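You operate a simulated robot arm through the tools that you are given. There is no shell and no other tool.

You run a simulated robot arm. Do the job below in one go: nothing can be reset, and whatever is moved stays where it is left.

JOB
Press the bow out of thin bundle No 8.
Fine: seat it in the flattening press, knob to SHUT, wait for the green lamp, knob to OPEN before you lift it; stand it back square.
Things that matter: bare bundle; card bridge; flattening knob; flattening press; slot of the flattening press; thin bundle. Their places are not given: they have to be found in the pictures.

Only the result counts: the job must be done as asked and must still hold three seconds after the hand-in. Knocking over, shifting, dropping, spilling or breaking anything else fails it.

ROBOT AND FRAMES
A 7-joint arm with a two-finger parallel gripper, fixed in place. Base frame: the origin is at the foot of the arm, x ahead of it, y to its left, z up. Units: m, degrees, N and s.
With the tool pointing down near the work surface it reaches from about 0.38 to 0.8 m from the base axis. Its first joint turns from -143.0 to 143.0 degrees. Payload 3 kg.
Tool frame: the origin (TCP) lies between the finger pads and is the grasp point; the fingertips stand 0.03 m ahead of it; z points along the fingers, y is the line along which they close. The gripper opens to 0.11 m. The fingers are 0.02 m wide and 0.01 m thick; the gripper's body (0.048 by 0.112 m) begins 0.055 m behind the TCP.
Orientation is that of the tool frame in the base frame, as [roll, pitch, yaw] about the fixed x, y, z axes, in that order (R = Rz(yaw) Ry(pitch) Rx(roll)). With the fingers straight down and closing along the base's y, the tool's x points along the base's -x, its y along +y and its z along -z.

CONTROLS
- The arm moves only by the tool play_rows. Its argument "motion" is a list of rows, each an object (a shift or turn left out is 0, a gripper value left out holds the last) with "delta_pos": the shift along the tool's x, y, z in units of 40 mm (1.0 is 40 mm), a list of three; "turn": the turn, a rotation vector about the tool's x, y, z in units of 6 degrees (1.0 is 6 degrees), a list of three; "jaw": the gripper command, from -1 (fully open) to 1 (shut), values between in proportion. In form: [{"delta_pos": [tx, ty, tz], "turn": [rx, ry, rz], "jaw": jaw}, ...]. A call has 1 to 20 rows; each row shifts and turns the commanded pose from where the row before left it, along the tool's axes as they then stand. A call with a number of a shift or a turn outside -1 to 1 is refused whole. Rows are played at 5 a second. More than 0.05 m and 8.6 degrees between two rows, or a gripper value outside its range, and nothing of the call is played. A pose out of reach is approached as far as the arm can. The call stops where the force on the tool passes 40 N (or 10 N more than at its start, if that is more) or the arm is blocked; 0.2 s more then pass. The fingers move at their own pace (about 0.153 m/s each) and stop on an object; they squeeze with about 35 N. The grip force told is the motor's: it shows also when the fingers shut on nothing. Time passes only in rows, and 0.2 s behind the last, so rows that do not move let the fingers close. The reply holds the time, the measured pose of the TCP, the force on the tool along the base axes, the opening and the grip force, in the units named above and with some noise, with the torque about the TCP (base axes, N m) and any sound that the robot's microphone picked up, and new pictures: "show" is both (left out), scene, wrist or none.
- Cameras (640 x 400 px; columns grow to the right, rows downward): "scene" is fixed at [0.2101, 0.4924, 1.4091]; the picture's right is [-0.58, -0.81, 0.00], its down [-0.57, 0.41, -0.71] and it looks along [0.58, -0.41, -0.70] (base axes); focal length 259 px, centre (320, 200). "wrist" rides on the gripper at [0.072, 0.017, -0.103] in the tool frame; the picture's right is [-0.23, 0.97, 0.00], its down [-0.76, -0.18, -0.62] and it looks along [-0.61, -0.14, 0.78] (tool axes); focal length 222 px, centre (320, 200).
- move_column(by): slides the trunk up (or, below 0, down) by that many m; the arm rides with it, the base frame stays. It gives what a move gives, with no picture.
- locate(camera, pixels): for up to 12 pixels [column, row] of the newest picture of that camera ("zoom" is the newest enlarged one), the place [x, y, z] in the base frame of the surface seen there, good to about 0.002 m, but the place of the scene camera against the robot may be out by one fixed shift of up to 0.025 m in any direction. No time passes.
- enlarge(camera, box): a new picture of the part [left, top, right, bottom] of that camera's present view, enlarged. No time passes.
- finish_job(): hands the job in; it is judged then, once.

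Unless the task says otherwise, let go and move clear before handing in.

The tools are called after "Request:" by a JSON object that holds its "fn" and its "kwargs". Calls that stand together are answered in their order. play_rows: Moves the arm, as the interface text tells. Its arguments: {"type":"object","properties":{"motion":{"type":"array","items":{"type":"object","properties":{"delta_pos":{"type":"array","items":{"type":"number"}},"turn":{"type":"array","items":{"type":"number"}},"jaw":{"type":"number"}}}},"show":{"type":"string","enum":["both","scene","wrist","none"]}},"required":["motion"]} The other tools are called the same way: move_column (by) slides the trunk up or down; locate (camera, pixels) gives the place of the surface under pixels of a picture; enlarge (camera, box) takes an enlarged picture of a part of a camera's view; finish_job () hands the job in.

At the start:

```text
time_s: 0.0
eef_pos: [0.4832, 0.0866, 1.1873]
orientation: [-180.0, 0.1, -180.0]
contact_force: [-0.4, 0.1, 0.2]
torque: [-0.02, 0.03, -0.03]
opening: 0.1102
gripper_force: 0.0
trunk travel left (down, up): [-0.4, 0.09]
```

scene: 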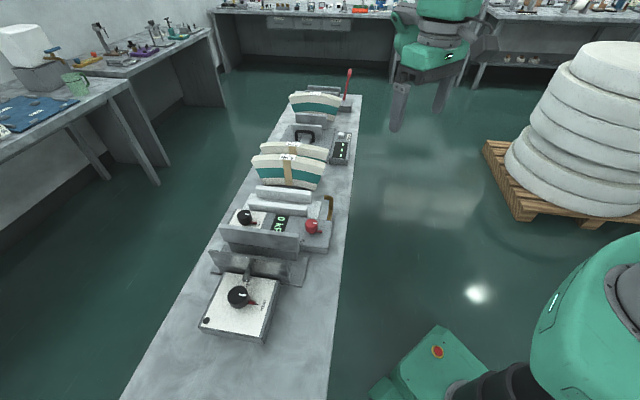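
wrist: 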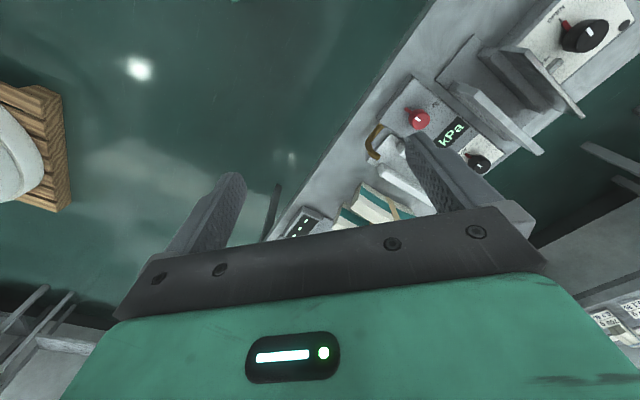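

The scene shows a long bench with several devices: a knob box near (240,295), a device with red knob (312,226), curved bundles at (290,165) and (315,105). I'll enlarge these to identify the things.

Request:
{"fn": "enlarge", "kwargs": {"camera": "scene", "box": [190, 180, 350, 350]}}

Request:
{"fn": "enlarge", "kwargs": {"camera": "scene", "box": [230, 60, 370, 200]}}

Request:
{"fn": "enlarge", "kwargs": {"camera": "wrist", "box": [260, 0, 640, 240]}}

```text
2.35 times, centred on (270, 265) of scene
```

zoom: 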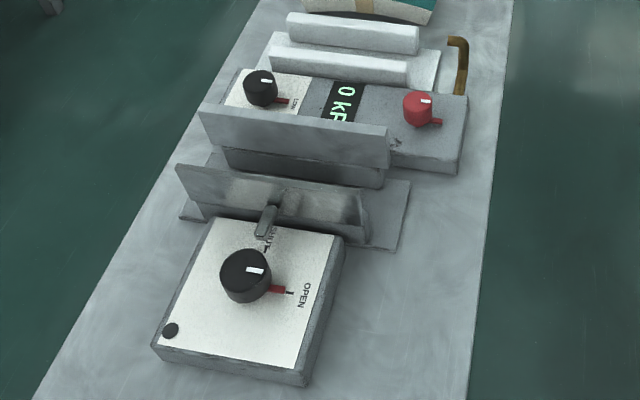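

```text
2.86 times, centred on (300, 130) of scene
```

zoom: 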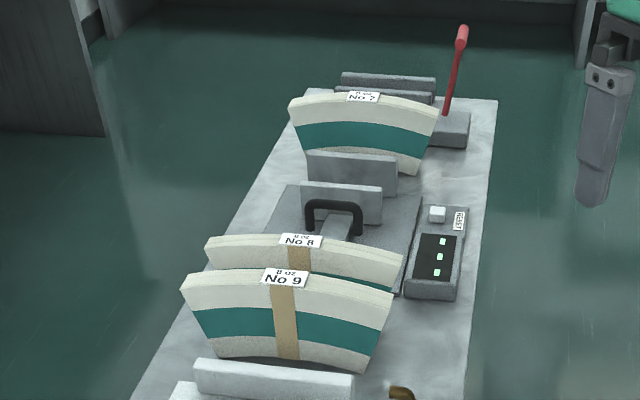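

```text
1.67 times, centred on (450, 120) of wrist
```

zoom: 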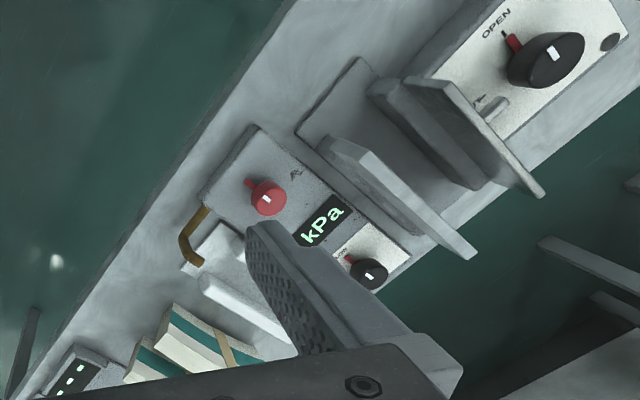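

The press knob with SHUT/OPEN is at scene (238,296), the slot between two plates near (262,252); No 8 is in the middle, right behind No 9 at (290,150). I'll measure points on these with locate.

Request:
{"fn": "locate", "kwargs": {"camera": "scene", "pixels": [[238, 292], [212, 320], [250, 280], [235, 257], [300, 265], [222, 228], [299, 240], [245, 217], [312, 226], [280, 224], [150, 380], [328, 300]]}}

Request:
{"fn": "locate", "kwargs": {"camera": "zoom", "pixels": [[500, 28], [200, 60]]}}

Request:
{"fn": "enlarge", "kwargs": {"camera": "scene", "box": [240, 130, 340, 200]}}

```text
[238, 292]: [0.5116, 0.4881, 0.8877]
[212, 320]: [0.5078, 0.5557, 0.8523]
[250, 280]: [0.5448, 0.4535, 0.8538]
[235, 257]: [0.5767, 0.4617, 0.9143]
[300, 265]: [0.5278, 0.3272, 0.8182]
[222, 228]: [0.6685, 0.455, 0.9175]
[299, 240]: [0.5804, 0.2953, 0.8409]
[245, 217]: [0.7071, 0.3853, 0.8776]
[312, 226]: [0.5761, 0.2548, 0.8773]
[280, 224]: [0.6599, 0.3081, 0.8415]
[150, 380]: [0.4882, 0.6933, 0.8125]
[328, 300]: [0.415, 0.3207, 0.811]
```

```text
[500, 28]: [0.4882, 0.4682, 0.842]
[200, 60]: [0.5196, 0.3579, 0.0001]
```

```text
5.71 times, centred on (290, 165) of scene
```

zoom: 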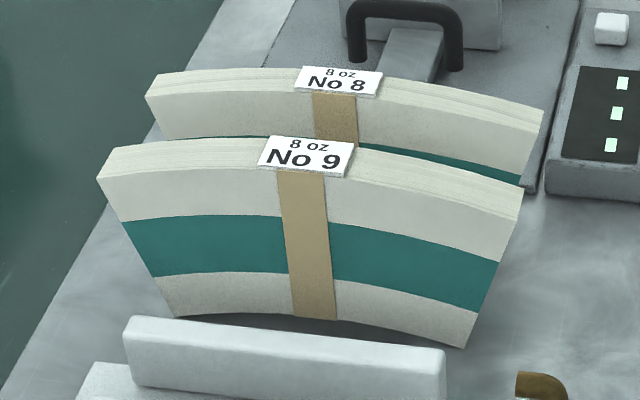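

The zoom shows No 8 (curved, tan strap, label on top at zoom (340,82)) with No 9 in front. I'll measure the points on both.

Request:
{"fn": "locate", "kwargs": {"camera": "zoom", "pixels": [[338, 82], [160, 80], [152, 95], [530, 110], [522, 182], [545, 115], [306, 155], [110, 155], [520, 195], [465, 345], [175, 315], [335, 130]]}}

Request:
{"fn": "enlarge", "kwargs": {"camera": "scene", "box": [270, 60, 370, 130]}}

```text
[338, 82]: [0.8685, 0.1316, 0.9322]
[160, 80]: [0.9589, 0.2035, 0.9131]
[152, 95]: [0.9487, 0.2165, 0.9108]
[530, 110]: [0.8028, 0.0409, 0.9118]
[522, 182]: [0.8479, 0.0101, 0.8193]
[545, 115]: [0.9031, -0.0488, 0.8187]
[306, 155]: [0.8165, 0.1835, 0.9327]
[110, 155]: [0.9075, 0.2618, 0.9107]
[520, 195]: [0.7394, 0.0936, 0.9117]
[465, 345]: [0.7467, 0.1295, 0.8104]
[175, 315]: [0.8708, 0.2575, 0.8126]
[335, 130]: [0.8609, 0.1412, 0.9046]
```

```text
5.71 times, centred on (320, 95) of scene
```

zoom: 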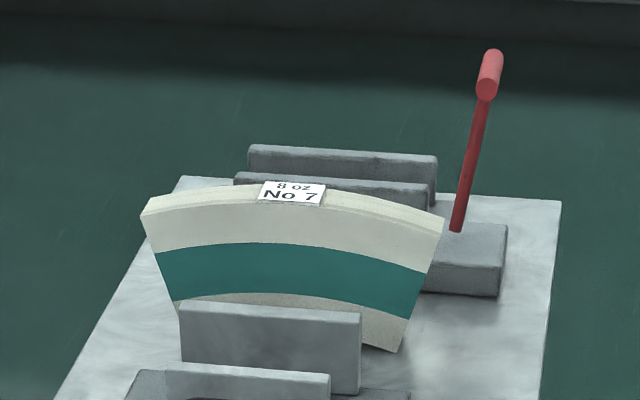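

The table runs diagonally, with the bundles' long axes at about 45° in the base frame and No 8 near (0.87,0.13), just beyond nominal reach. I'll move the hand closer and turn it 45° so the wrist camera looks at the bundles.

Request:
{"fn": "play_rows", "kwargs": {"motion": [{"delta_pos": [-0.8, -0.3, 0]}, {"delta_pos": [-0.8, -0.3, 0]}, {"delta_pos": [-0.8, -0.3, 0]}, {"delta_pos": [-0.8, -0.3, 0]}, {"delta_pos": [-0.8, -0.3, 0]}, {"turn": [0, 0, -0.9375]}, {"turn": [0, 0, -0.9375]}, {"turn": [0, 0, -0.9375]}, {"turn": [0, 0, -0.9375]}, {"turn": [0, 0, -0.9375]}, {"turn": [0, 0, -0.9375]}, {"turn": [0, 0, -0.9375]}, {"turn": [0, 0, -0.9375]}]}}

```text
time_s: 2.8
eef_pos: [0.6442, 0.0276, 1.1875]
orientation: [-179.9, 0.0, -135.0]
contact_force: [-0.1, 0.1, -0.1]
torque: [0.01, 0.03, 0.01]
opening: 0.1101
gripper_force: 0.0
trunk travel left (down, up): [-0.4, 0.09]
```

scene: 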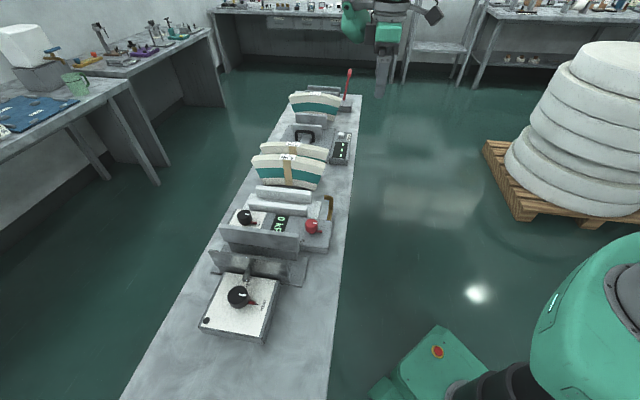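
wrist: 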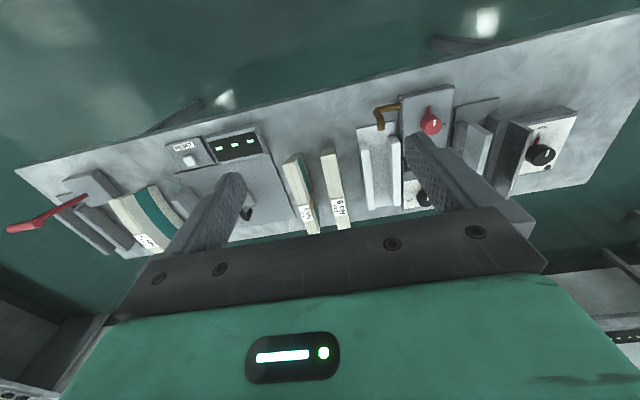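

The wrist view now shows the bundle pair at (300,195) and (335,190), the No 7 at (150,220) and the devices. I'll enlarge the parts.

Request:
{"fn": "enlarge", "kwargs": {"camera": "wrist", "box": [250, 120, 410, 240]}}

Request:
{"fn": "enlarge", "kwargs": {"camera": "wrist", "box": [340, 80, 600, 220]}}

Request:
{"fn": "locate", "kwargs": {"camera": "wrist", "pixels": [[307, 212], [340, 210], [288, 160], [297, 157], [322, 153], [334, 151], [318, 228], [350, 225], [430, 124], [541, 154], [520, 140], [480, 130]]}}

```text
3.33 times, centred on (330, 180) of wrist
```

zoom: 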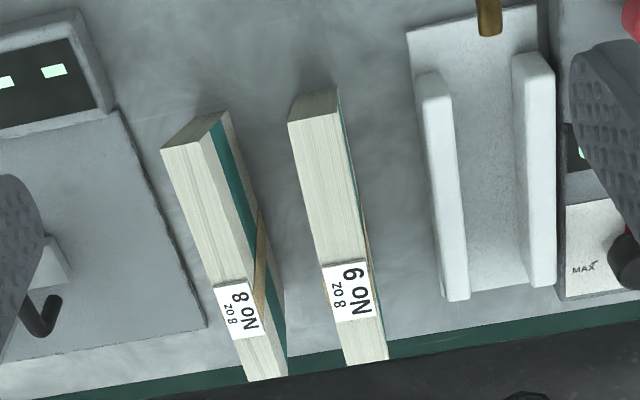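

```text
2.46 times, centred on (470, 150) of wrist
```

zoom: 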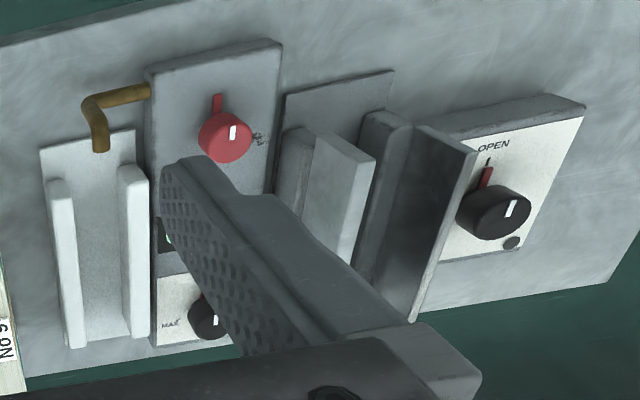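

```text
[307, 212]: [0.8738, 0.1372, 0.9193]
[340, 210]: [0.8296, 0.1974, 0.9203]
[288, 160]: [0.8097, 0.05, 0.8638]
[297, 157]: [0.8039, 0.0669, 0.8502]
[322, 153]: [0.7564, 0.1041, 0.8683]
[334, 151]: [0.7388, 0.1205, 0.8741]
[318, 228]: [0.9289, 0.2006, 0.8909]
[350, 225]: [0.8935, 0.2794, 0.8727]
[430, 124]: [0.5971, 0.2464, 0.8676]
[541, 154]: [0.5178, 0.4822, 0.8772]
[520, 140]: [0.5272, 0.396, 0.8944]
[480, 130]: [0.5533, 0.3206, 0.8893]
```

Wrist readings put No 8's label top at about (0.874,0.137,0.919), so the scene camera is off by roughly (0.005,0.006,-0.013). Next I'll go over the press to look at its slot and knob closely.

Request:
{"fn": "play_rows", "kwargs": {"motion": [{"delta_pos": [-0.26, 0.9, 0.31]}, {"delta_pos": [-0.26, 0.9, 0.31]}, {"delta_pos": [-0.26, 0.9, 0.31]}, {"delta_pos": [-0.26, 0.9, 0.31]}, {"delta_pos": [-0.26, 0.9, 0.31]}, {"delta_pos": [-0.26, 0.9, 0.31]}, {"delta_pos": [-0.26, 0.9, 0.31]}, {"delta_pos": [-0.26, 0.9, 0.31]}, {}], "show": "wrist"}}

```text
time_s: 4.8
eef_pos: [0.4964, 0.2949, 1.0867]
orientation: [-180.0, 0.0, -135.1]
contact_force: [-0.1, 0.4, 0.5]
torque: [0.02, 0.02, -0.01]
opening: 0.1101
gripper_force: 0.0
trunk travel left (down, up): [-0.4, 0.09]
```

wrist: 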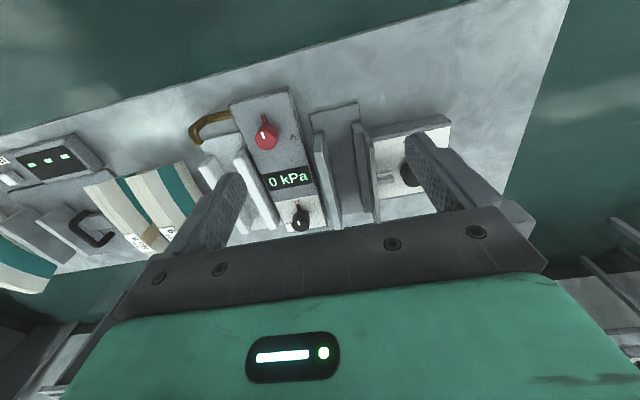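

Request:
{"fn": "enlarge", "kwargs": {"camera": "wrist", "box": [200, 80, 460, 240]}}

Request:
{"fn": "locate", "kwargs": {"camera": "wrist", "pixels": [[318, 134], [336, 218], [352, 124], [371, 212], [340, 160], [385, 160], [408, 172], [266, 132], [300, 215], [240, 155], [210, 165], [500, 40]]}}

```text
2.46 times, centred on (330, 160) of wrist
```

zoom: 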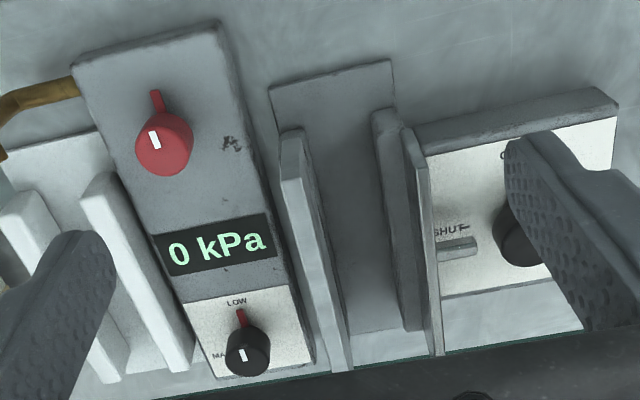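

```text
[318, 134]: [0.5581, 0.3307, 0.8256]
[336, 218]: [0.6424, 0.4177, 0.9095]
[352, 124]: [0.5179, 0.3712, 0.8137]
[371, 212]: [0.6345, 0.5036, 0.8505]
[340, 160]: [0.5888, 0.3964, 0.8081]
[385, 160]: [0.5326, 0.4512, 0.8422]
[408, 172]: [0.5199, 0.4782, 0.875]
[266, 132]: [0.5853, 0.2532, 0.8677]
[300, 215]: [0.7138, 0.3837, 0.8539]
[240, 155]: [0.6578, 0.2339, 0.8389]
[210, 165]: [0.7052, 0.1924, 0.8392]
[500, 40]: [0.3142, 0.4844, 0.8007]
```

The press at wrist (340,170) is the one with SHUT/OPEN knob; its slot is between plates at about y-along-table, floor z≈0.808; the kPa unit with white bars is something else. Now I'll move to look closely at No 8 and test reach.

Request:
{"fn": "play_rows", "kwargs": {"motion": [{"delta_pos": [-0.046, -0.866, 0]}, {"delta_pos": [-0.046, -0.866, 0]}, {"delta_pos": [-0.046, -0.866, 0]}, {"delta_pos": [-0.046, -0.866, 0]}, {"delta_pos": [-0.046, -0.866, 0]}, {"delta_pos": [-0.046, -0.866, 0]}, {"delta_pos": [-0.046, -0.866, 0]}, {"delta_pos": [-0.046, -0.866, 0]}, {"delta_pos": [-0.046, -0.866, 0]}, {"delta_pos": [-0.046, -0.866, 0]}, {"delta_pos": [-0.046, -0.866, 0]}, {}]}}

```text
time_s: 7.4
eef_pos: [0.78, 0.0336, 1.091]
orientation: [179.9, 0.1, -135.2]
contact_force: [0.6, 0.1, -0.9]
torque: [0.03, 0.0, 0.02]
opening: 0.1099
gripper_force: 0.0
trunk travel left (down, up): [-0.4, 0.09]
```

scene: 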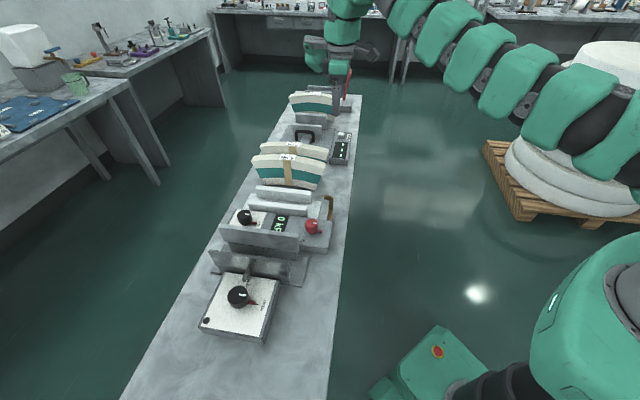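
wrist: 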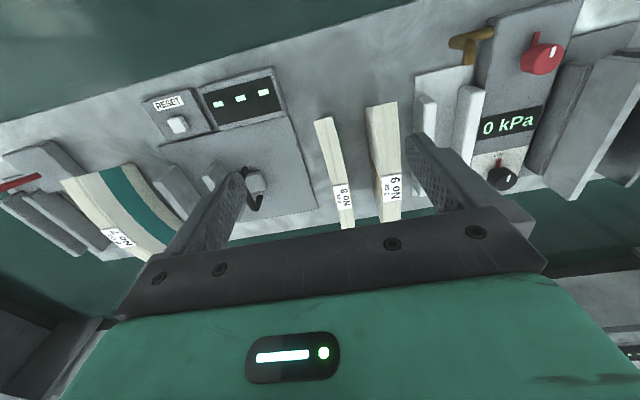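

No 8 is at wrist (340,180), No 9 at (388,165). I'll zoom and measure.

Request:
{"fn": "enlarge", "kwargs": {"camera": "wrist", "box": [290, 90, 430, 240]}}

Request:
{"fn": "locate", "kwargs": {"camera": "zoom", "pixels": [[120, 70]]}}

```text
2.67 times, centred on (360, 165) of wrist
```

zoom: 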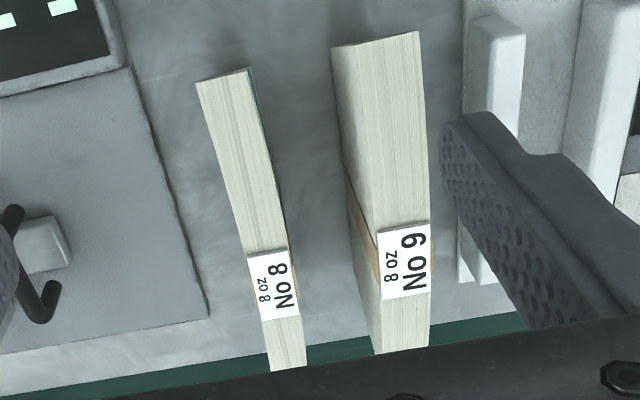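

```text
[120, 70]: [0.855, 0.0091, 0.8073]
```

Request:
{"fn": "locate", "kwargs": {"camera": "zoom", "pixels": [[201, 88], [244, 76], [244, 240], [280, 236], [252, 280], [292, 275], [276, 366], [302, 364], [338, 52], [415, 38], [384, 270], [426, 265]]}}

Request:
{"fn": "locate", "kwargs": {"camera": "wrist", "pixels": [[300, 130], [355, 200], [255, 180], [240, 150], [170, 185], [427, 110], [420, 95], [355, 120]]}}

```text
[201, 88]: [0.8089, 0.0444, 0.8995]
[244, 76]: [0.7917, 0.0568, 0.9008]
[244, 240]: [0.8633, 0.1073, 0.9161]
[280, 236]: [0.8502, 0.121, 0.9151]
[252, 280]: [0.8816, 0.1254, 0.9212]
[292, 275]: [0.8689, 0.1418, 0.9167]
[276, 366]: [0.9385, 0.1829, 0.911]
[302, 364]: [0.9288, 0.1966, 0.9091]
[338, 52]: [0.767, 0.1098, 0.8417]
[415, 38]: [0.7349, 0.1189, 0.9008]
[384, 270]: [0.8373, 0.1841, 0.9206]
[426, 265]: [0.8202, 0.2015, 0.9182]
```

```text
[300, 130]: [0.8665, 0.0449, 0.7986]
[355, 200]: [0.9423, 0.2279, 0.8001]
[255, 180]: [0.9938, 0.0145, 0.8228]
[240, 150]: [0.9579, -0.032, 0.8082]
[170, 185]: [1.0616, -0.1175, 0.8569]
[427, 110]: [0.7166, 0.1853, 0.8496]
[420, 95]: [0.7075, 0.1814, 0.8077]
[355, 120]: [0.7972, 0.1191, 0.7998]
```

No 8 is about 20 mm thick, label centre (0.875,0.134,0.919), with the tan card in its middle; there are ~50 mm free toward No 9. I'll move above it with the fingers half open and check that the arm reaches r≈0.885.

Request:
{"fn": "play_rows", "kwargs": {"motion": [{"delta_pos": [-0.69, 0.017, 0], "jaw": 0}, {"delta_pos": [-0.69, 0.017, 0]}, {"delta_pos": [-0.69, 0.017, 0]}, {"delta_pos": [-0.69, 0.017, 0]}, {"delta_pos": [-0.69, 0.017, 0]}, {"delta_pos": [0, 0, 0.5]}, {"delta_pos": [0, 0, 0.5]}, {}, {}]}}

```text
time_s: 9.4
eef_pos: [0.7812, 0.0659, 1.044]
orientation: [179.9, 0.0, -135.1]
contact_force: [-0.5, 0.5, 0.1]
torque: [0.0, 0.03, 0.0]
opening: 0.055
gripper_force: 0.0
out of reach, approached as far as the arm can: row 1, 2, 3, 4, 5
trunk travel left (down, up): [-0.4, 0.09]
```

scene: 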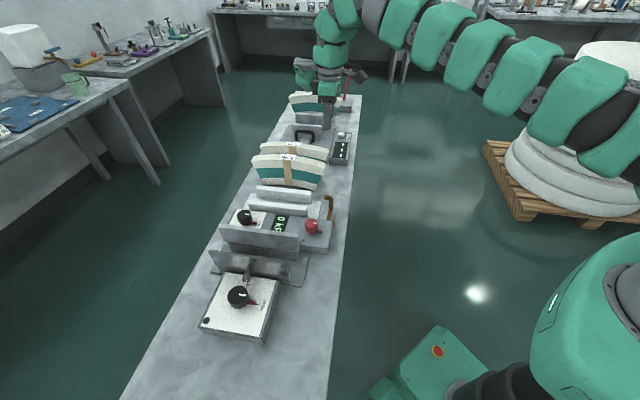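
wrist: 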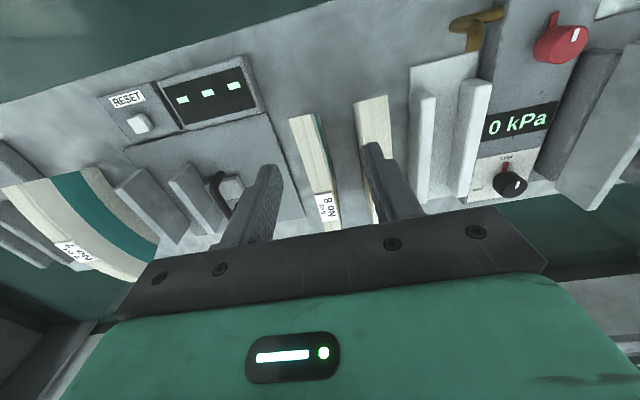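

The arm stops at r≈0.784 with the tool vertical, short of No 8, so I'll need to tilt the tool outward along the bundle's long axis (the pads stay flat on its faces) and maybe shift the trunk. I'll measure the shoulder height to choose.

Request:
{"fn": "locate", "kwargs": {"camera": "scene", "pixels": [[590, 300], [630, 280], [575, 90], [500, 60], [335, 20], [330, 60], [440, 370], [480, 390]]}}

Request:
{"fn": "enlarge", "kwargs": {"camera": "scene", "box": [280, 0, 640, 225]}}

```text
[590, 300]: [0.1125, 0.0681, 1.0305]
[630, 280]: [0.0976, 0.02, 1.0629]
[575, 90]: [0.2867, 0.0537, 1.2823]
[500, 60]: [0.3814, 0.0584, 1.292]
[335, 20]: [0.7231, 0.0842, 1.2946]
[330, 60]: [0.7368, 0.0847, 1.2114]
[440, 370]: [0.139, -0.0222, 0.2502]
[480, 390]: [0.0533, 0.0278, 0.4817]
```

```text
1.78 times, centred on (460, 112) of scene
```

zoom: 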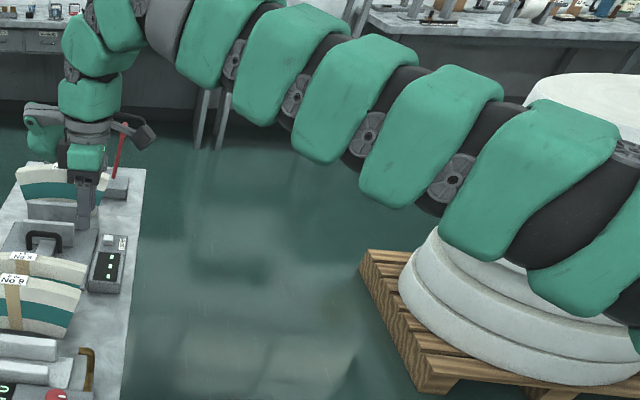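

The outstretched arm sits at z≈1.29 with the wrist about 0.25 m above the TCP, so raising the trunk and tilting ~30° should reach. I'll raise the trunk 0.09 first.

Request:
{"fn": "move_column", "kwargs": {"by": 0.09}}

```text
time_s: 10.7
eef_pos: [0.7826, 0.0652, 1.1347]
orientation: [179.9, 0.0, -135.0]
contact_force: [-0.1, -0.4, -0.5]
torque: [0.01, 0.02, -0.02]
opening: 0.0551
gripper_force: 0.0
trunk travel left (down, up): [-0.49, 0.0]
```

Trunk is up. Now tilt 30° outward and move to above No 8 at z≈1.0.

Request:
{"fn": "play_rows", "kwargs": {"motion": [{"turn": [0, -1, 0]}, {"turn": [0, -1, 0]}, {"turn": [0, -1, 0]}, {"turn": [0, -1, 0]}, {"turn": [0, -1, 0]}, {"delta_pos": [-0.129, -0.071, 0.724]}, {"delta_pos": [-0.129, -0.071, 0.724]}, {"delta_pos": [-0.129, -0.071, 0.724]}, {"delta_pos": [-0.129, -0.071, 0.724]}, {"delta_pos": [-0.129, -0.071, 0.724]}, {"delta_pos": [-0.129, -0.071, 0.724]}, {}, {}]}}

```text
time_s: 13.4
eef_pos: [0.8753, 0.1342, 0.9987]
orientation: [179.9, 30.0, -135.1]
contact_force: [-0.4, -0.4, 0.3]
torque: [0.0, -0.03, -0.02]
opening: 0.0554
gripper_force: 0.1
trunk travel left (down, up): [-0.49, 0.0]
```

scene: 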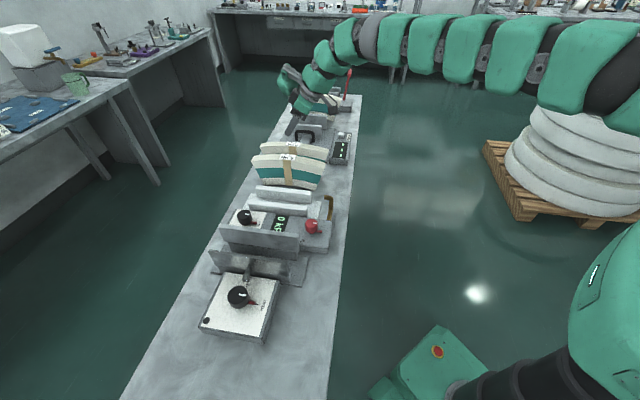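
wrist: 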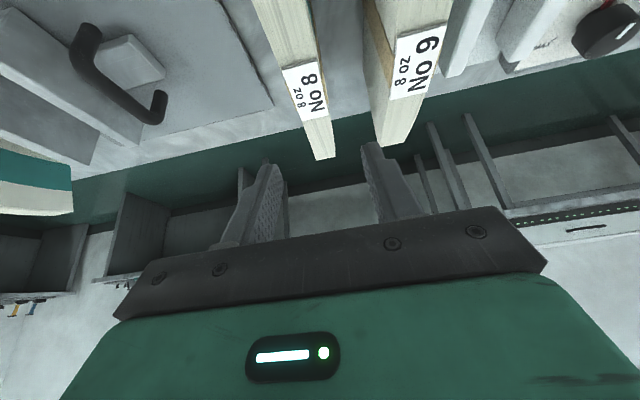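

Reached (0.875,0.134,0.999) tilted 30°. Label No 8 is at wrist (305,90); I'll re-measure the bundle from here.

Request:
{"fn": "enlarge", "kwargs": {"camera": "wrist", "box": [230, 0, 470, 180]}}

Request:
{"fn": "locate", "kwargs": {"camera": "wrist", "pixels": [[284, 80], [313, 75], [300, 115], [326, 110], [298, 97], [320, 92], [306, 135], [327, 130], [315, 158], [333, 155], [260, 20], [300, 15]]}}

```text
2.22 times, centred on (350, 90) of wrist
```

zoom: 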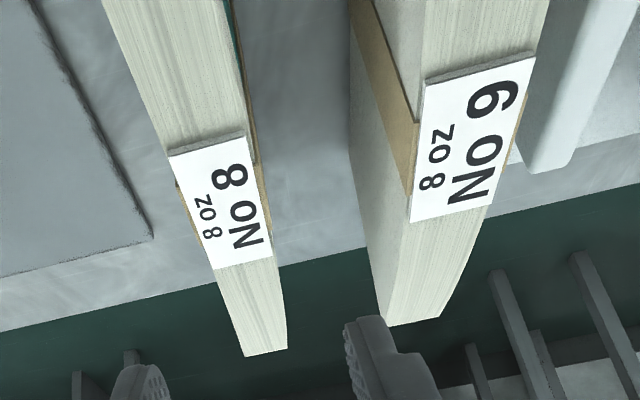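

```text
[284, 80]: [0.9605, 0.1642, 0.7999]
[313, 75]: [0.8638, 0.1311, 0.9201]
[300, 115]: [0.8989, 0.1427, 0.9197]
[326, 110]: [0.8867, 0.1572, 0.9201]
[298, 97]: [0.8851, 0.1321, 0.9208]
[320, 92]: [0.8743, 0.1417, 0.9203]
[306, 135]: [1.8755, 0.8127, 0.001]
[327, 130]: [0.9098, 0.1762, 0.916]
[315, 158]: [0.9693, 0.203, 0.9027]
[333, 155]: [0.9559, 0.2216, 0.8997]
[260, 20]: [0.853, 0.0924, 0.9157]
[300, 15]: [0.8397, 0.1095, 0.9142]
```

Request:
{"fn": "locate", "kwargs": {"camera": "zoom", "pixels": [[174, 158], [240, 142], [268, 252], [219, 264], [220, 205], [260, 180], [183, 200], [267, 210], [250, 350], [285, 346], [257, 140], [130, 50]]}}

```text
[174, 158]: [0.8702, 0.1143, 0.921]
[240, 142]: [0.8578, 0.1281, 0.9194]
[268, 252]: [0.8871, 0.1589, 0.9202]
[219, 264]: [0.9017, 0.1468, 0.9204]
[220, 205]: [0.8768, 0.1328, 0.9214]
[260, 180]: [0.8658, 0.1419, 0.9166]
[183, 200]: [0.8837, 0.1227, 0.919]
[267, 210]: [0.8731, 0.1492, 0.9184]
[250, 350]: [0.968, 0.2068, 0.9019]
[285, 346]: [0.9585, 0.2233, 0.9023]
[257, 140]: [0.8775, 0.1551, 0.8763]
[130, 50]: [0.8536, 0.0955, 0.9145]
```

No 8's ends lie at v≈0.530 and its middle at 0.525 (≈5 mm bow), axis at 45°, centre around (0.879,0.137). I'll descend to z≈0.892 on the tan card, with fingers half open.

Request:
{"fn": "play_rows", "kwargs": {"motion": [{"delta_pos": [0.276, -0.004, 0.458]}, {"delta_pos": [0.276, -0.004, 0.458]}, {"delta_pos": [0.276, -0.004, 0.458]}, {"delta_pos": [0.276, -0.004, 0.458]}, {"delta_pos": [0.276, -0.004, 0.458]}, {}, {}]}}

```text
time_s: 15.1
eef_pos: [0.8736, 0.1325, 0.899]
orientation: [180.0, 29.9, -135.1]
contact_force: [-0.1, 0.9, 0.1]
torque: [-0.01, 0.01, 0.02]
opening: 0.0551
gripper_force: 0.1
out of reach, approached as far as the arm can: row 5
trunk travel left (down, up): [-0.49, 0.0]
```

scene: 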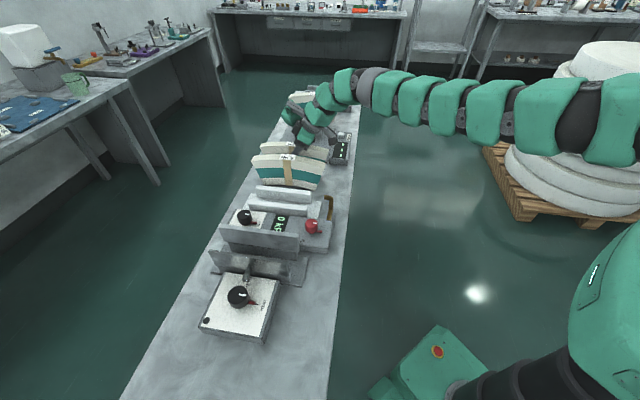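
wrist: 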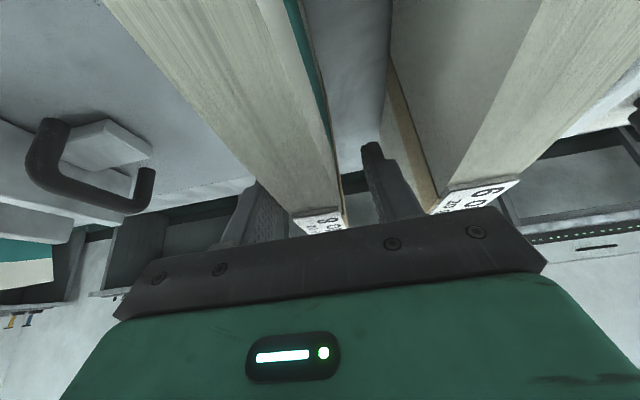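

The pads straddle No 8 (fingers at (260,210) and (385,185)); row 5 stopped 7 mm short. A small trunk move of -0.007 finishes the descent, then I'll close.

Request:
{"fn": "move_column", "kwargs": {"by": -0.007}}

Request:
{"fn": "play_rows", "kwargs": {"motion": [{"jaw": 0.3}, {"jaw": 0.5}, {"jaw": 0.6}, {"jaw": 0.75}, {"jaw": 1}, {}, {}]}}

```text
time_s: 15.6
eef_pos: [0.873, 0.132, 0.892]
orientation: [180.0, 29.9, -135.1]
contact_force: [0.6, 0.2, 0.5]
torque: [-0.02, 0.02, -0.05]
opening: 0.0549
gripper_force: 0.0
trunk travel left (down, up): [-0.483, 0.007]
```

```text
time_s: 17.2
eef_pos: [0.8734, 0.1317, 0.8932]
orientation: [-180.0, 30.0, -135.0]
contact_force: [0.2, -1.2, 0.6]
torque: [-0.04, -0.03, 0.04]
opening: 0.025
gripper_force: 35.1
trunk travel left (down, up): [-0.483, 0.007]
```

scene: 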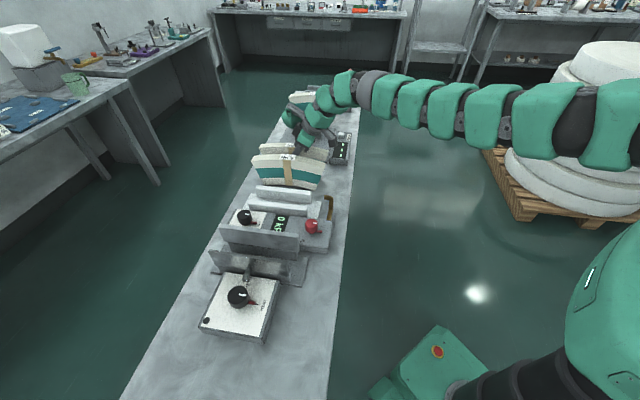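
wrist: 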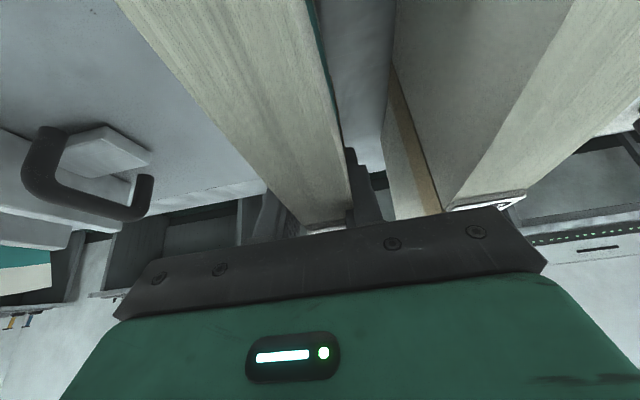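

Gripped at 25 mm opening with 35 N. I'll lift straight up 0.11 m and check.

Request:
{"fn": "play_rows", "kwargs": {"motion": [{"delta_pos": [-0.125, 0, -0.2165]}, {"delta_pos": [-0.25, 0, -0.433]}, {"delta_pos": [-0.25, 0, -0.433]}, {"delta_pos": [-0.25, 0, -0.433]}, {"delta_pos": [-0.25, 0, -0.433]}, {"delta_pos": [-0.25, 0, -0.433]}, {}]}}

```text
time_s: 18.8
eef_pos: [0.8726, 0.1316, 1.0018]
orientation: [180.0, 29.9, -135.1]
contact_force: [-0.1, -0.7, -3.2]
torque: [-0.05, 0.02, 0.02]
opening: 0.0249
gripper_force: 34.6
trunk travel left (down, up): [-0.483, 0.007]
```

scene: 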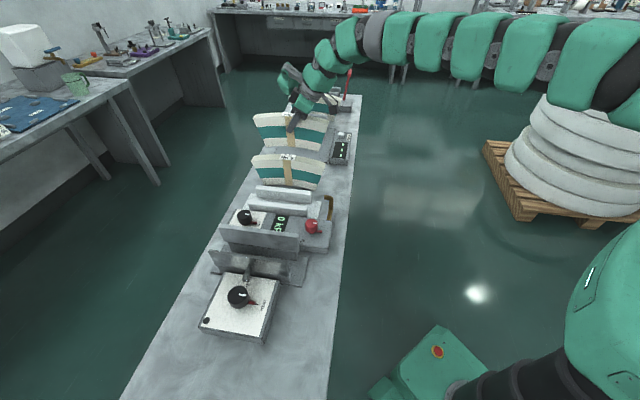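
wrist: 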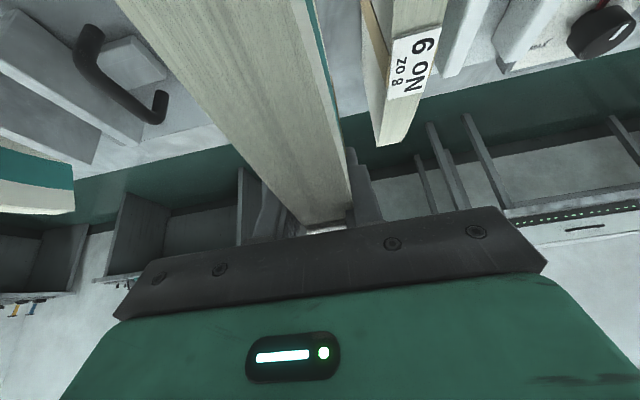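

No 8 hangs level in the grip (3 N). Now measure the press slot from the scene camera, together with a calibration on label No 9.

Request:
{"fn": "enlarge", "kwargs": {"camera": "scene", "box": [200, 215, 320, 290]}}

Request:
{"fn": "locate", "kwargs": {"camera": "wrist", "pixels": [[394, 41], [432, 33], [390, 98], [424, 91]]}}

```text
5.33 times, centred on (260, 252) of scene
```

zoom: 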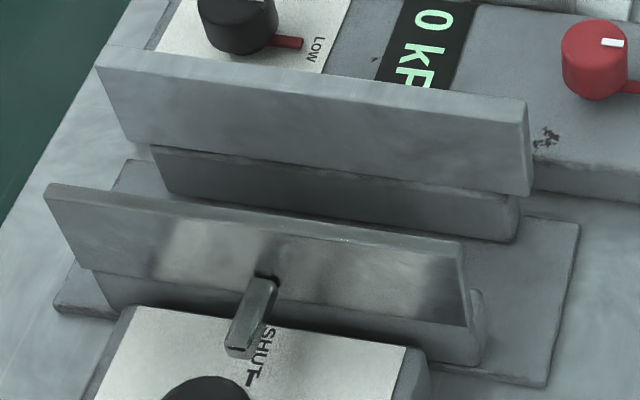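

```text
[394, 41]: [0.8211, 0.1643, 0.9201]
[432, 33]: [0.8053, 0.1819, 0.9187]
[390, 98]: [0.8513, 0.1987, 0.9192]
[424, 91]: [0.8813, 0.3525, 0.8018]
```

The press shows upper plates over lower blocks on each side of the slot. I'll locate points on their edges to get the slot geometry.

Request:
{"fn": "locate", "kwargs": {"camera": "zoom", "pixels": [[105, 62], [520, 112], [135, 135], [522, 188], [165, 160], [165, 190], [510, 205], [510, 232], [50, 190], [460, 248], [550, 260], [470, 320]]}}

Request:
{"fn": "locate", "kwargs": {"camera": "zoom", "pixels": [[300, 90], [300, 150], [310, 195], [310, 168], [105, 265], [460, 320], [120, 180], [300, 215], [250, 205], [475, 300], [530, 375], [575, 225]]}}

```text
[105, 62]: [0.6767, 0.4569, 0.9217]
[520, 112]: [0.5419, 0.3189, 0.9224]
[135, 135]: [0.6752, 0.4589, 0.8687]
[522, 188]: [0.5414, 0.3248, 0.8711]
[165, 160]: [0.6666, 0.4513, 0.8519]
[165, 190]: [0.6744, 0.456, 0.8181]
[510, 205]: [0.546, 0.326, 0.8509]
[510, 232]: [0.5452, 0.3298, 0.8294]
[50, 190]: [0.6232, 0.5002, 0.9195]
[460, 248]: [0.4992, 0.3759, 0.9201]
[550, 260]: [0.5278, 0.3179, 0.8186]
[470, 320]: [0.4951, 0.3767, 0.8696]
```

```text
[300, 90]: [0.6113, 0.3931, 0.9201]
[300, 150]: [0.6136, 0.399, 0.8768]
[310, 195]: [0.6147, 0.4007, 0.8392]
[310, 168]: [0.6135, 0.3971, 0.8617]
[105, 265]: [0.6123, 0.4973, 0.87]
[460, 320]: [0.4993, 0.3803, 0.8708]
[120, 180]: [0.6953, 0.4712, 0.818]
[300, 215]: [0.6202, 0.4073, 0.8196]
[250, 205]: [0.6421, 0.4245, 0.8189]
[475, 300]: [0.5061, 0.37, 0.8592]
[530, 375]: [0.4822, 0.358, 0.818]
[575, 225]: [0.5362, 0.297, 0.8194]
```

Calibrated: fixed face at v≈0.156, press floor z≈0.806, plate tops ≈0.908, slot centred at u≈0.717 – same u as the bundle. I'll lift a bit more, then carry it along the table toward the press, stopping short to measure the gap.

Request:
{"fn": "play_rows", "kwargs": {"motion": [{"delta_pos": [0.038, 0, -0.6]}, {"delta_pos": [0.038, 0, -0.6]}, {"delta_pos": [0.038, 0, -0.6]}, {"delta_pos": [0, 0.4, 0]}, {"delta_pos": [0, 0.8, 0]}, {"delta_pos": [0, 0.8, 0]}, {"delta_pos": [0, 0.8, 0]}, {"delta_pos": [0, 0.8, 0]}, {"delta_pos": [0, 0.8, 0]}, {"delta_pos": [0, 0.8, 0]}, {"delta_pos": [0, 0.8, 0]}, {"delta_pos": [0, 0.4, 0]}, {}]}}

```text
time_s: 21.6
eef_pos: [0.6625, 0.2861, 1.0612]
orientation: [179.8, 30.0, -135.1]
contact_force: [-0.5, 0.0, -3.9]
torque: [0.01, 0.04, 0.03]
opening: 0.0251
gripper_force: 35.5
trunk travel left (down, up): [-0.483, 0.007]
```

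scene: 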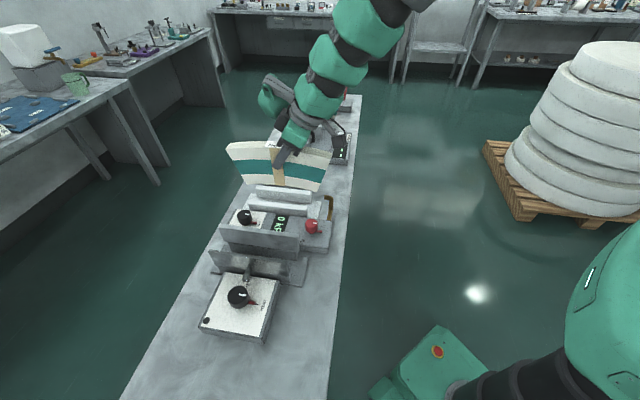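
wrist: 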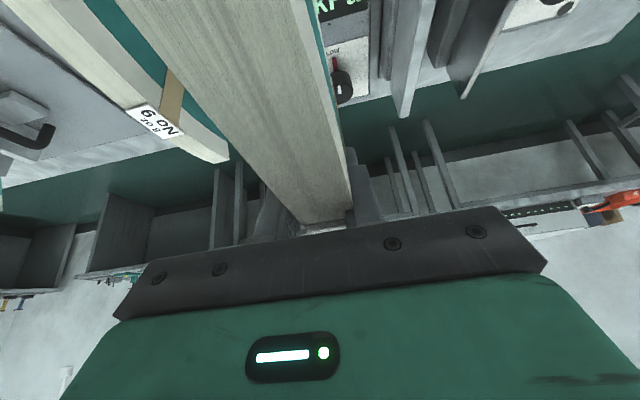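

The slot's far end is visible at wrist (390–490, 0–110). I'll enlarge and measure.

Request:
{"fn": "enlarge", "kwargs": {"camera": "wrist", "box": [340, 0, 540, 125]}}

```text
3.20 times, centred on (440, 62) of wrist
```

zoom: 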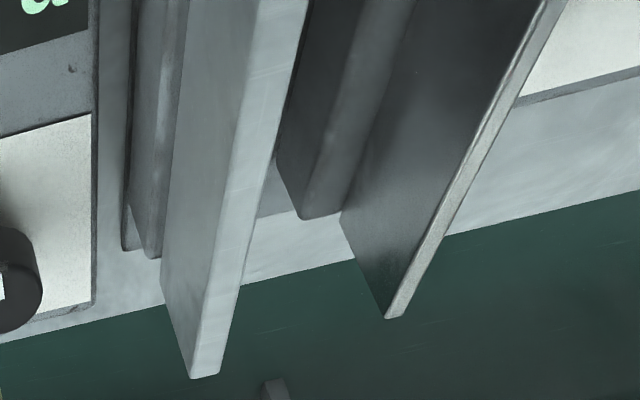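

Request:
{"fn": "locate", "kwargs": {"camera": "zoom", "pixels": [[210, 368], [196, 370], [218, 365], [232, 240], [215, 240], [393, 312], [388, 310], [398, 308], [440, 215], [380, 200], [350, 215], [300, 170]]}}

Request:
{"fn": "locate", "kwargs": {"camera": "zoom", "pixels": [[310, 180], [340, 180], [390, 60], [360, 60], [265, 20], [295, 20], [545, 10], [535, 10], [240, 200], [180, 200], [285, 205], [150, 200]]}}

```text
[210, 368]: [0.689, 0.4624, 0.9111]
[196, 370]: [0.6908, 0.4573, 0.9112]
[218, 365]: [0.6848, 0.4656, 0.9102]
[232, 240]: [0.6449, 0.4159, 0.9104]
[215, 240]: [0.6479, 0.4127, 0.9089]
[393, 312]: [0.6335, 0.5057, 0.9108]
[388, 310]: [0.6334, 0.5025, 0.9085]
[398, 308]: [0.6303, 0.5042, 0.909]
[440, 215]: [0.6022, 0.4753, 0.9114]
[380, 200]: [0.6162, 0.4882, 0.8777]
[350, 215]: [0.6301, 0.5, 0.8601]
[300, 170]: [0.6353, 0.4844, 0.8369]
```

```text
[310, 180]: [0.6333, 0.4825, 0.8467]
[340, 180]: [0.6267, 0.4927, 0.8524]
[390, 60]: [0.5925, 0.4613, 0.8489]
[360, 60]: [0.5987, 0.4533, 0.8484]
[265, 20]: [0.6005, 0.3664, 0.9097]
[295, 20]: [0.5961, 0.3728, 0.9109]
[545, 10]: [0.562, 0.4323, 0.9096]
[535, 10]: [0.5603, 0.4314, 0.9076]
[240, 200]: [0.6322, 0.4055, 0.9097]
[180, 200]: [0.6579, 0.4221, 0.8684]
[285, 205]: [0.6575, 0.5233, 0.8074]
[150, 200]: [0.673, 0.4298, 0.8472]
```

Slot measured: fixed face v≈0.155, moving block face v≈0.1075 (below z 0.85), moving upper plate v≈0.092, tops 0.910, floor ≈0.807. I'll centre the bundle at v≈0.125, u TCP 0.7105, above the slot.

Request:
{"fn": "play_rows", "kwargs": {"motion": [{"delta_pos": [-0.172, 0.706, 0.0995]}, {"delta_pos": [-0.172, 0.706, 0.0995]}, {"delta_pos": [-0.172, 0.706, 0.0995]}, {"delta_pos": [-0.172, 0.706, 0.0995]}, {"delta_pos": [-0.172, 0.706, 0.0995]}, {}, {}]}}

```text
time_s: 23.2
eef_pos: [0.5906, 0.4142, 1.0651]
orientation: [-180.0, 29.9, -135.2]
contact_force: [-0.4, 0.3, -4.1]
torque: [-0.01, 0.05, 0.0]
opening: 0.0246
gripper_force: 34.7
trunk travel left (down, up): [-0.483, 0.007]
```

scene: 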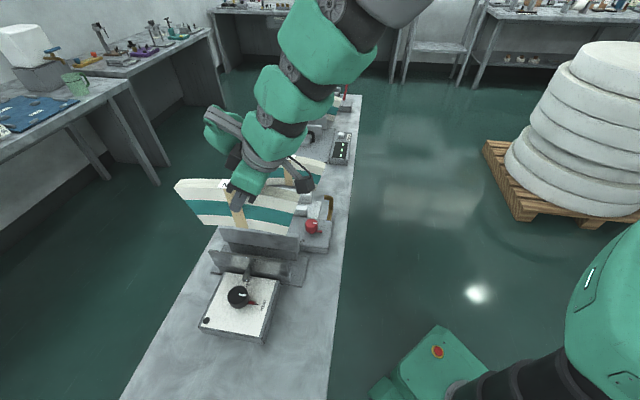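
wrist: 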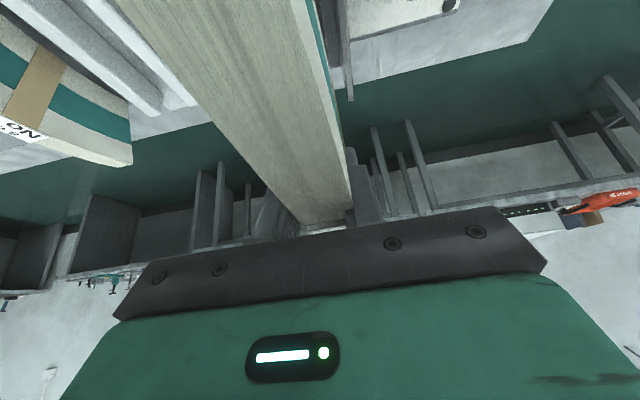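

The bundle is above the slot. Before lowering, I'll check its bottom corners from the scene camera.

Request:
{"fn": "enlarge", "kwargs": {"camera": "scene", "box": [160, 165, 330, 275]}}

```text
3.64 times, centred on (245, 220) of scene
```

zoom: 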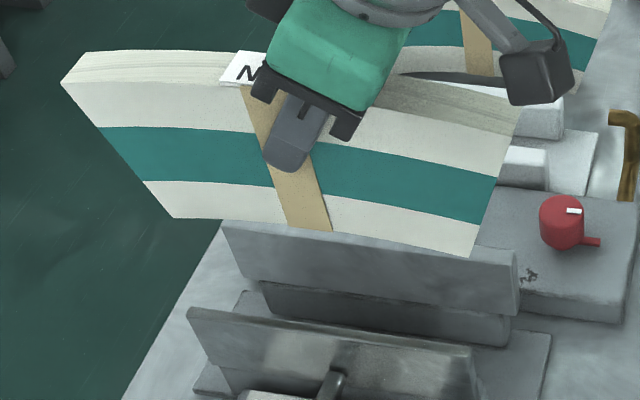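

Request:
{"fn": "locate", "kwargs": {"camera": "zoom", "pixels": [[175, 213], [468, 252], [300, 222], [72, 85], [510, 112], [320, 180], [250, 110], [150, 150], [485, 190], [230, 160], [420, 180], [240, 70]]}}

```text
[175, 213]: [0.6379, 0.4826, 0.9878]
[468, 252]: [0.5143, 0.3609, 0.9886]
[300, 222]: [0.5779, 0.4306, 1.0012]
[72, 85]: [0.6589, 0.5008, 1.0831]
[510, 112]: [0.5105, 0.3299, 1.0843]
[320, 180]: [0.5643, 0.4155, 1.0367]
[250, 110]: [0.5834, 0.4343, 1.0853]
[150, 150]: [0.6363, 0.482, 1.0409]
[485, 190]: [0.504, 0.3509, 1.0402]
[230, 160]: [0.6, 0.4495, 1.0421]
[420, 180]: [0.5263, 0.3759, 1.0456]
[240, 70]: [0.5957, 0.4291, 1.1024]
```

Corners are level (z 0.988 both). I'll cross-check the bundle's lateral place against the plates in the wrist view.

Request:
{"fn": "enlarge", "kwargs": {"camera": "wrist", "box": [240, 0, 400, 240]}}

Request:
{"fn": "locate", "kwargs": {"camera": "wrist", "pixels": [[298, 20], [320, 80], [340, 160], [345, 200], [130, 20], [200, 100], [265, 180], [350, 80], [350, 95], [343, 40], [330, 120], [322, 20]]}}

```text
1.67 times, centred on (320, 120) of wrist
```

zoom: 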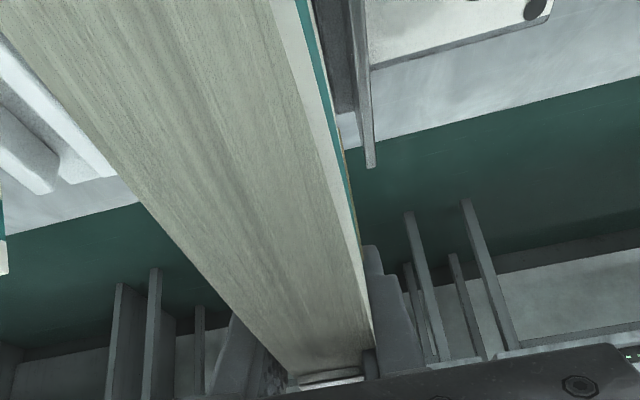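

```text
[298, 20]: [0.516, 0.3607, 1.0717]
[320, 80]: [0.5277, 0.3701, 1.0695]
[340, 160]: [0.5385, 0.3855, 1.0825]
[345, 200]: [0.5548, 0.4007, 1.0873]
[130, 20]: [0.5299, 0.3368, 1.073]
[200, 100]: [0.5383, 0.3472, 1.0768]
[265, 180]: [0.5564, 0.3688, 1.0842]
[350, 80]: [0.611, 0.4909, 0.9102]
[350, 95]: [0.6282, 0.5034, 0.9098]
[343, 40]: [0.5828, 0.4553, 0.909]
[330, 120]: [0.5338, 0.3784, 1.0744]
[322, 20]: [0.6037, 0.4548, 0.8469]
```

Views agree within a few mm that the bundle sits slightly toward the moving jaw, so I'll shift +v by 3.5 mm and lower to just inside the plate tops, then check.

Request:
{"fn": "play_rows", "kwargs": {"motion": [{"delta_pos": [0, -0.0875, 0]}, {"delta_pos": [0.25, 0, 0.433]}, {"delta_pos": [0.25, 0, 0.433]}, {"delta_pos": [0.25, 0, 0.433]}, {"delta_pos": [0.25, 0, 0.433]}, {}]}}

Request:
{"fn": "enlarge", "kwargs": {"camera": "scene", "box": [170, 185, 330, 295]}}

```text
time_s: 24.6
eef_pos: [0.5946, 0.4103, 0.9829]
orientation: [179.9, 30.0, -135.0]
contact_force: [0.7, -0.7, -4.1]
torque: [-0.03, 0.01, -0.01]
opening: 0.025
gripper_force: 35.0
trunk travel left (down, up): [-0.483, 0.007]
```

scene: 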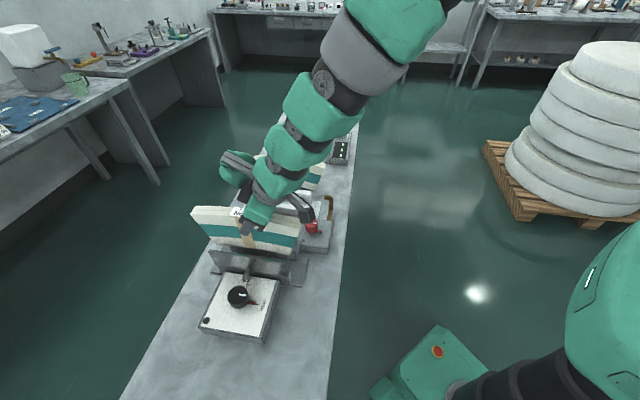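
wrist: 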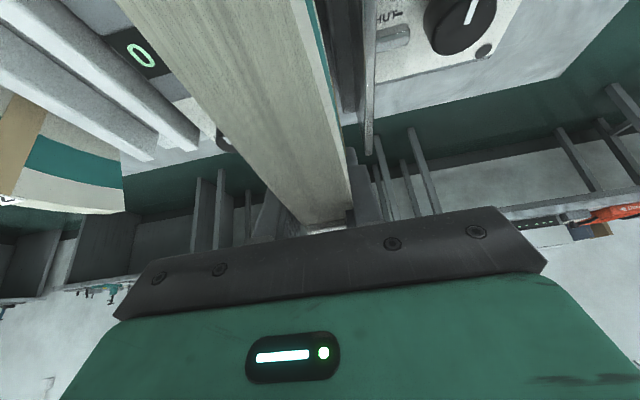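

```text
3.64 times, centred on (250, 240) of scene
```

zoom: 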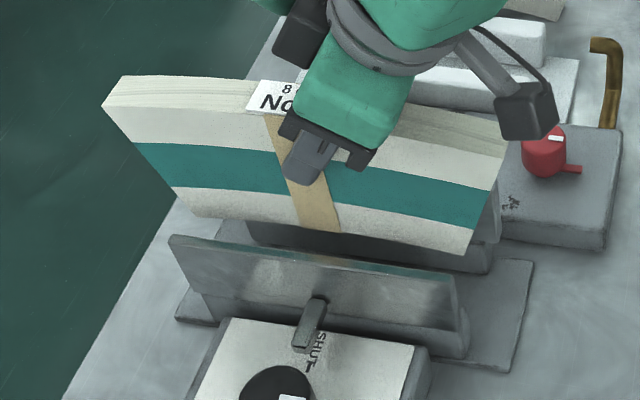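

Request:
{"fn": "locate", "kwargs": {"camera": "zoom", "pixels": [[320, 215], [220, 210], [440, 240], [150, 120], [480, 150], [300, 185], [230, 250], [400, 270], [315, 258], [480, 235], [310, 160]]}}

Request:
{"fn": "locate", "kwargs": {"camera": "wrist", "pixels": [[300, 20], [322, 80], [342, 160], [130, 20], [200, 100], [368, 100], [369, 140], [368, 40], [345, 60], [340, 90], [355, 60], [350, 90]]}}

Request:
{"fn": "enlarge", "kwargs": {"camera": "wrist", "box": [290, 0, 450, 180]}}

```text
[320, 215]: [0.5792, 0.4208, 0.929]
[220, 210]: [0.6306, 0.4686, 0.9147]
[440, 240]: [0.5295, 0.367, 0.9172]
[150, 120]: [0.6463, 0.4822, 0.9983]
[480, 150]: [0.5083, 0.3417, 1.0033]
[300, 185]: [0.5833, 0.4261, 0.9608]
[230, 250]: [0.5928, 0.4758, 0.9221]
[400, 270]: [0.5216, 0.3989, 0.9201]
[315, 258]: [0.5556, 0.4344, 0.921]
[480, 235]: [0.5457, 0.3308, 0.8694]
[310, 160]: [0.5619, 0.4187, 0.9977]
```

```text
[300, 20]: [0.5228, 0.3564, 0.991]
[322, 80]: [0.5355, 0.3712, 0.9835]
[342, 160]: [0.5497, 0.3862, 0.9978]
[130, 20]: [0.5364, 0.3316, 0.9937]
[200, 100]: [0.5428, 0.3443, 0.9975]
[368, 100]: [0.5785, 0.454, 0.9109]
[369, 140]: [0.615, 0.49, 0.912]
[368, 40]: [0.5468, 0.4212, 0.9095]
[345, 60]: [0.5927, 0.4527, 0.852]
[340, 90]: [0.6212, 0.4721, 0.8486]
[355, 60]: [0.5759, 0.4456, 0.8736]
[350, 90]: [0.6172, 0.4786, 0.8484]
```

```text
2.22 times, centred on (370, 90) of wrist
```

zoom: 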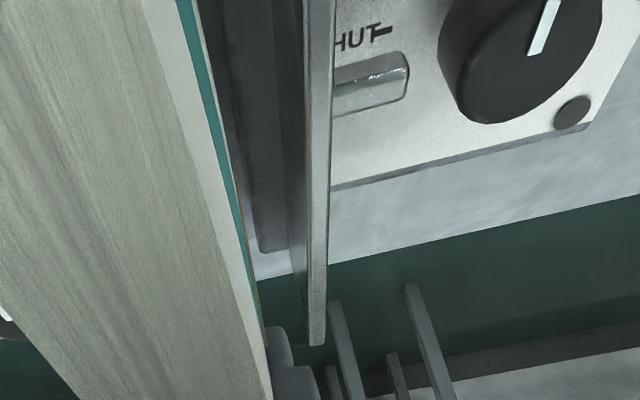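

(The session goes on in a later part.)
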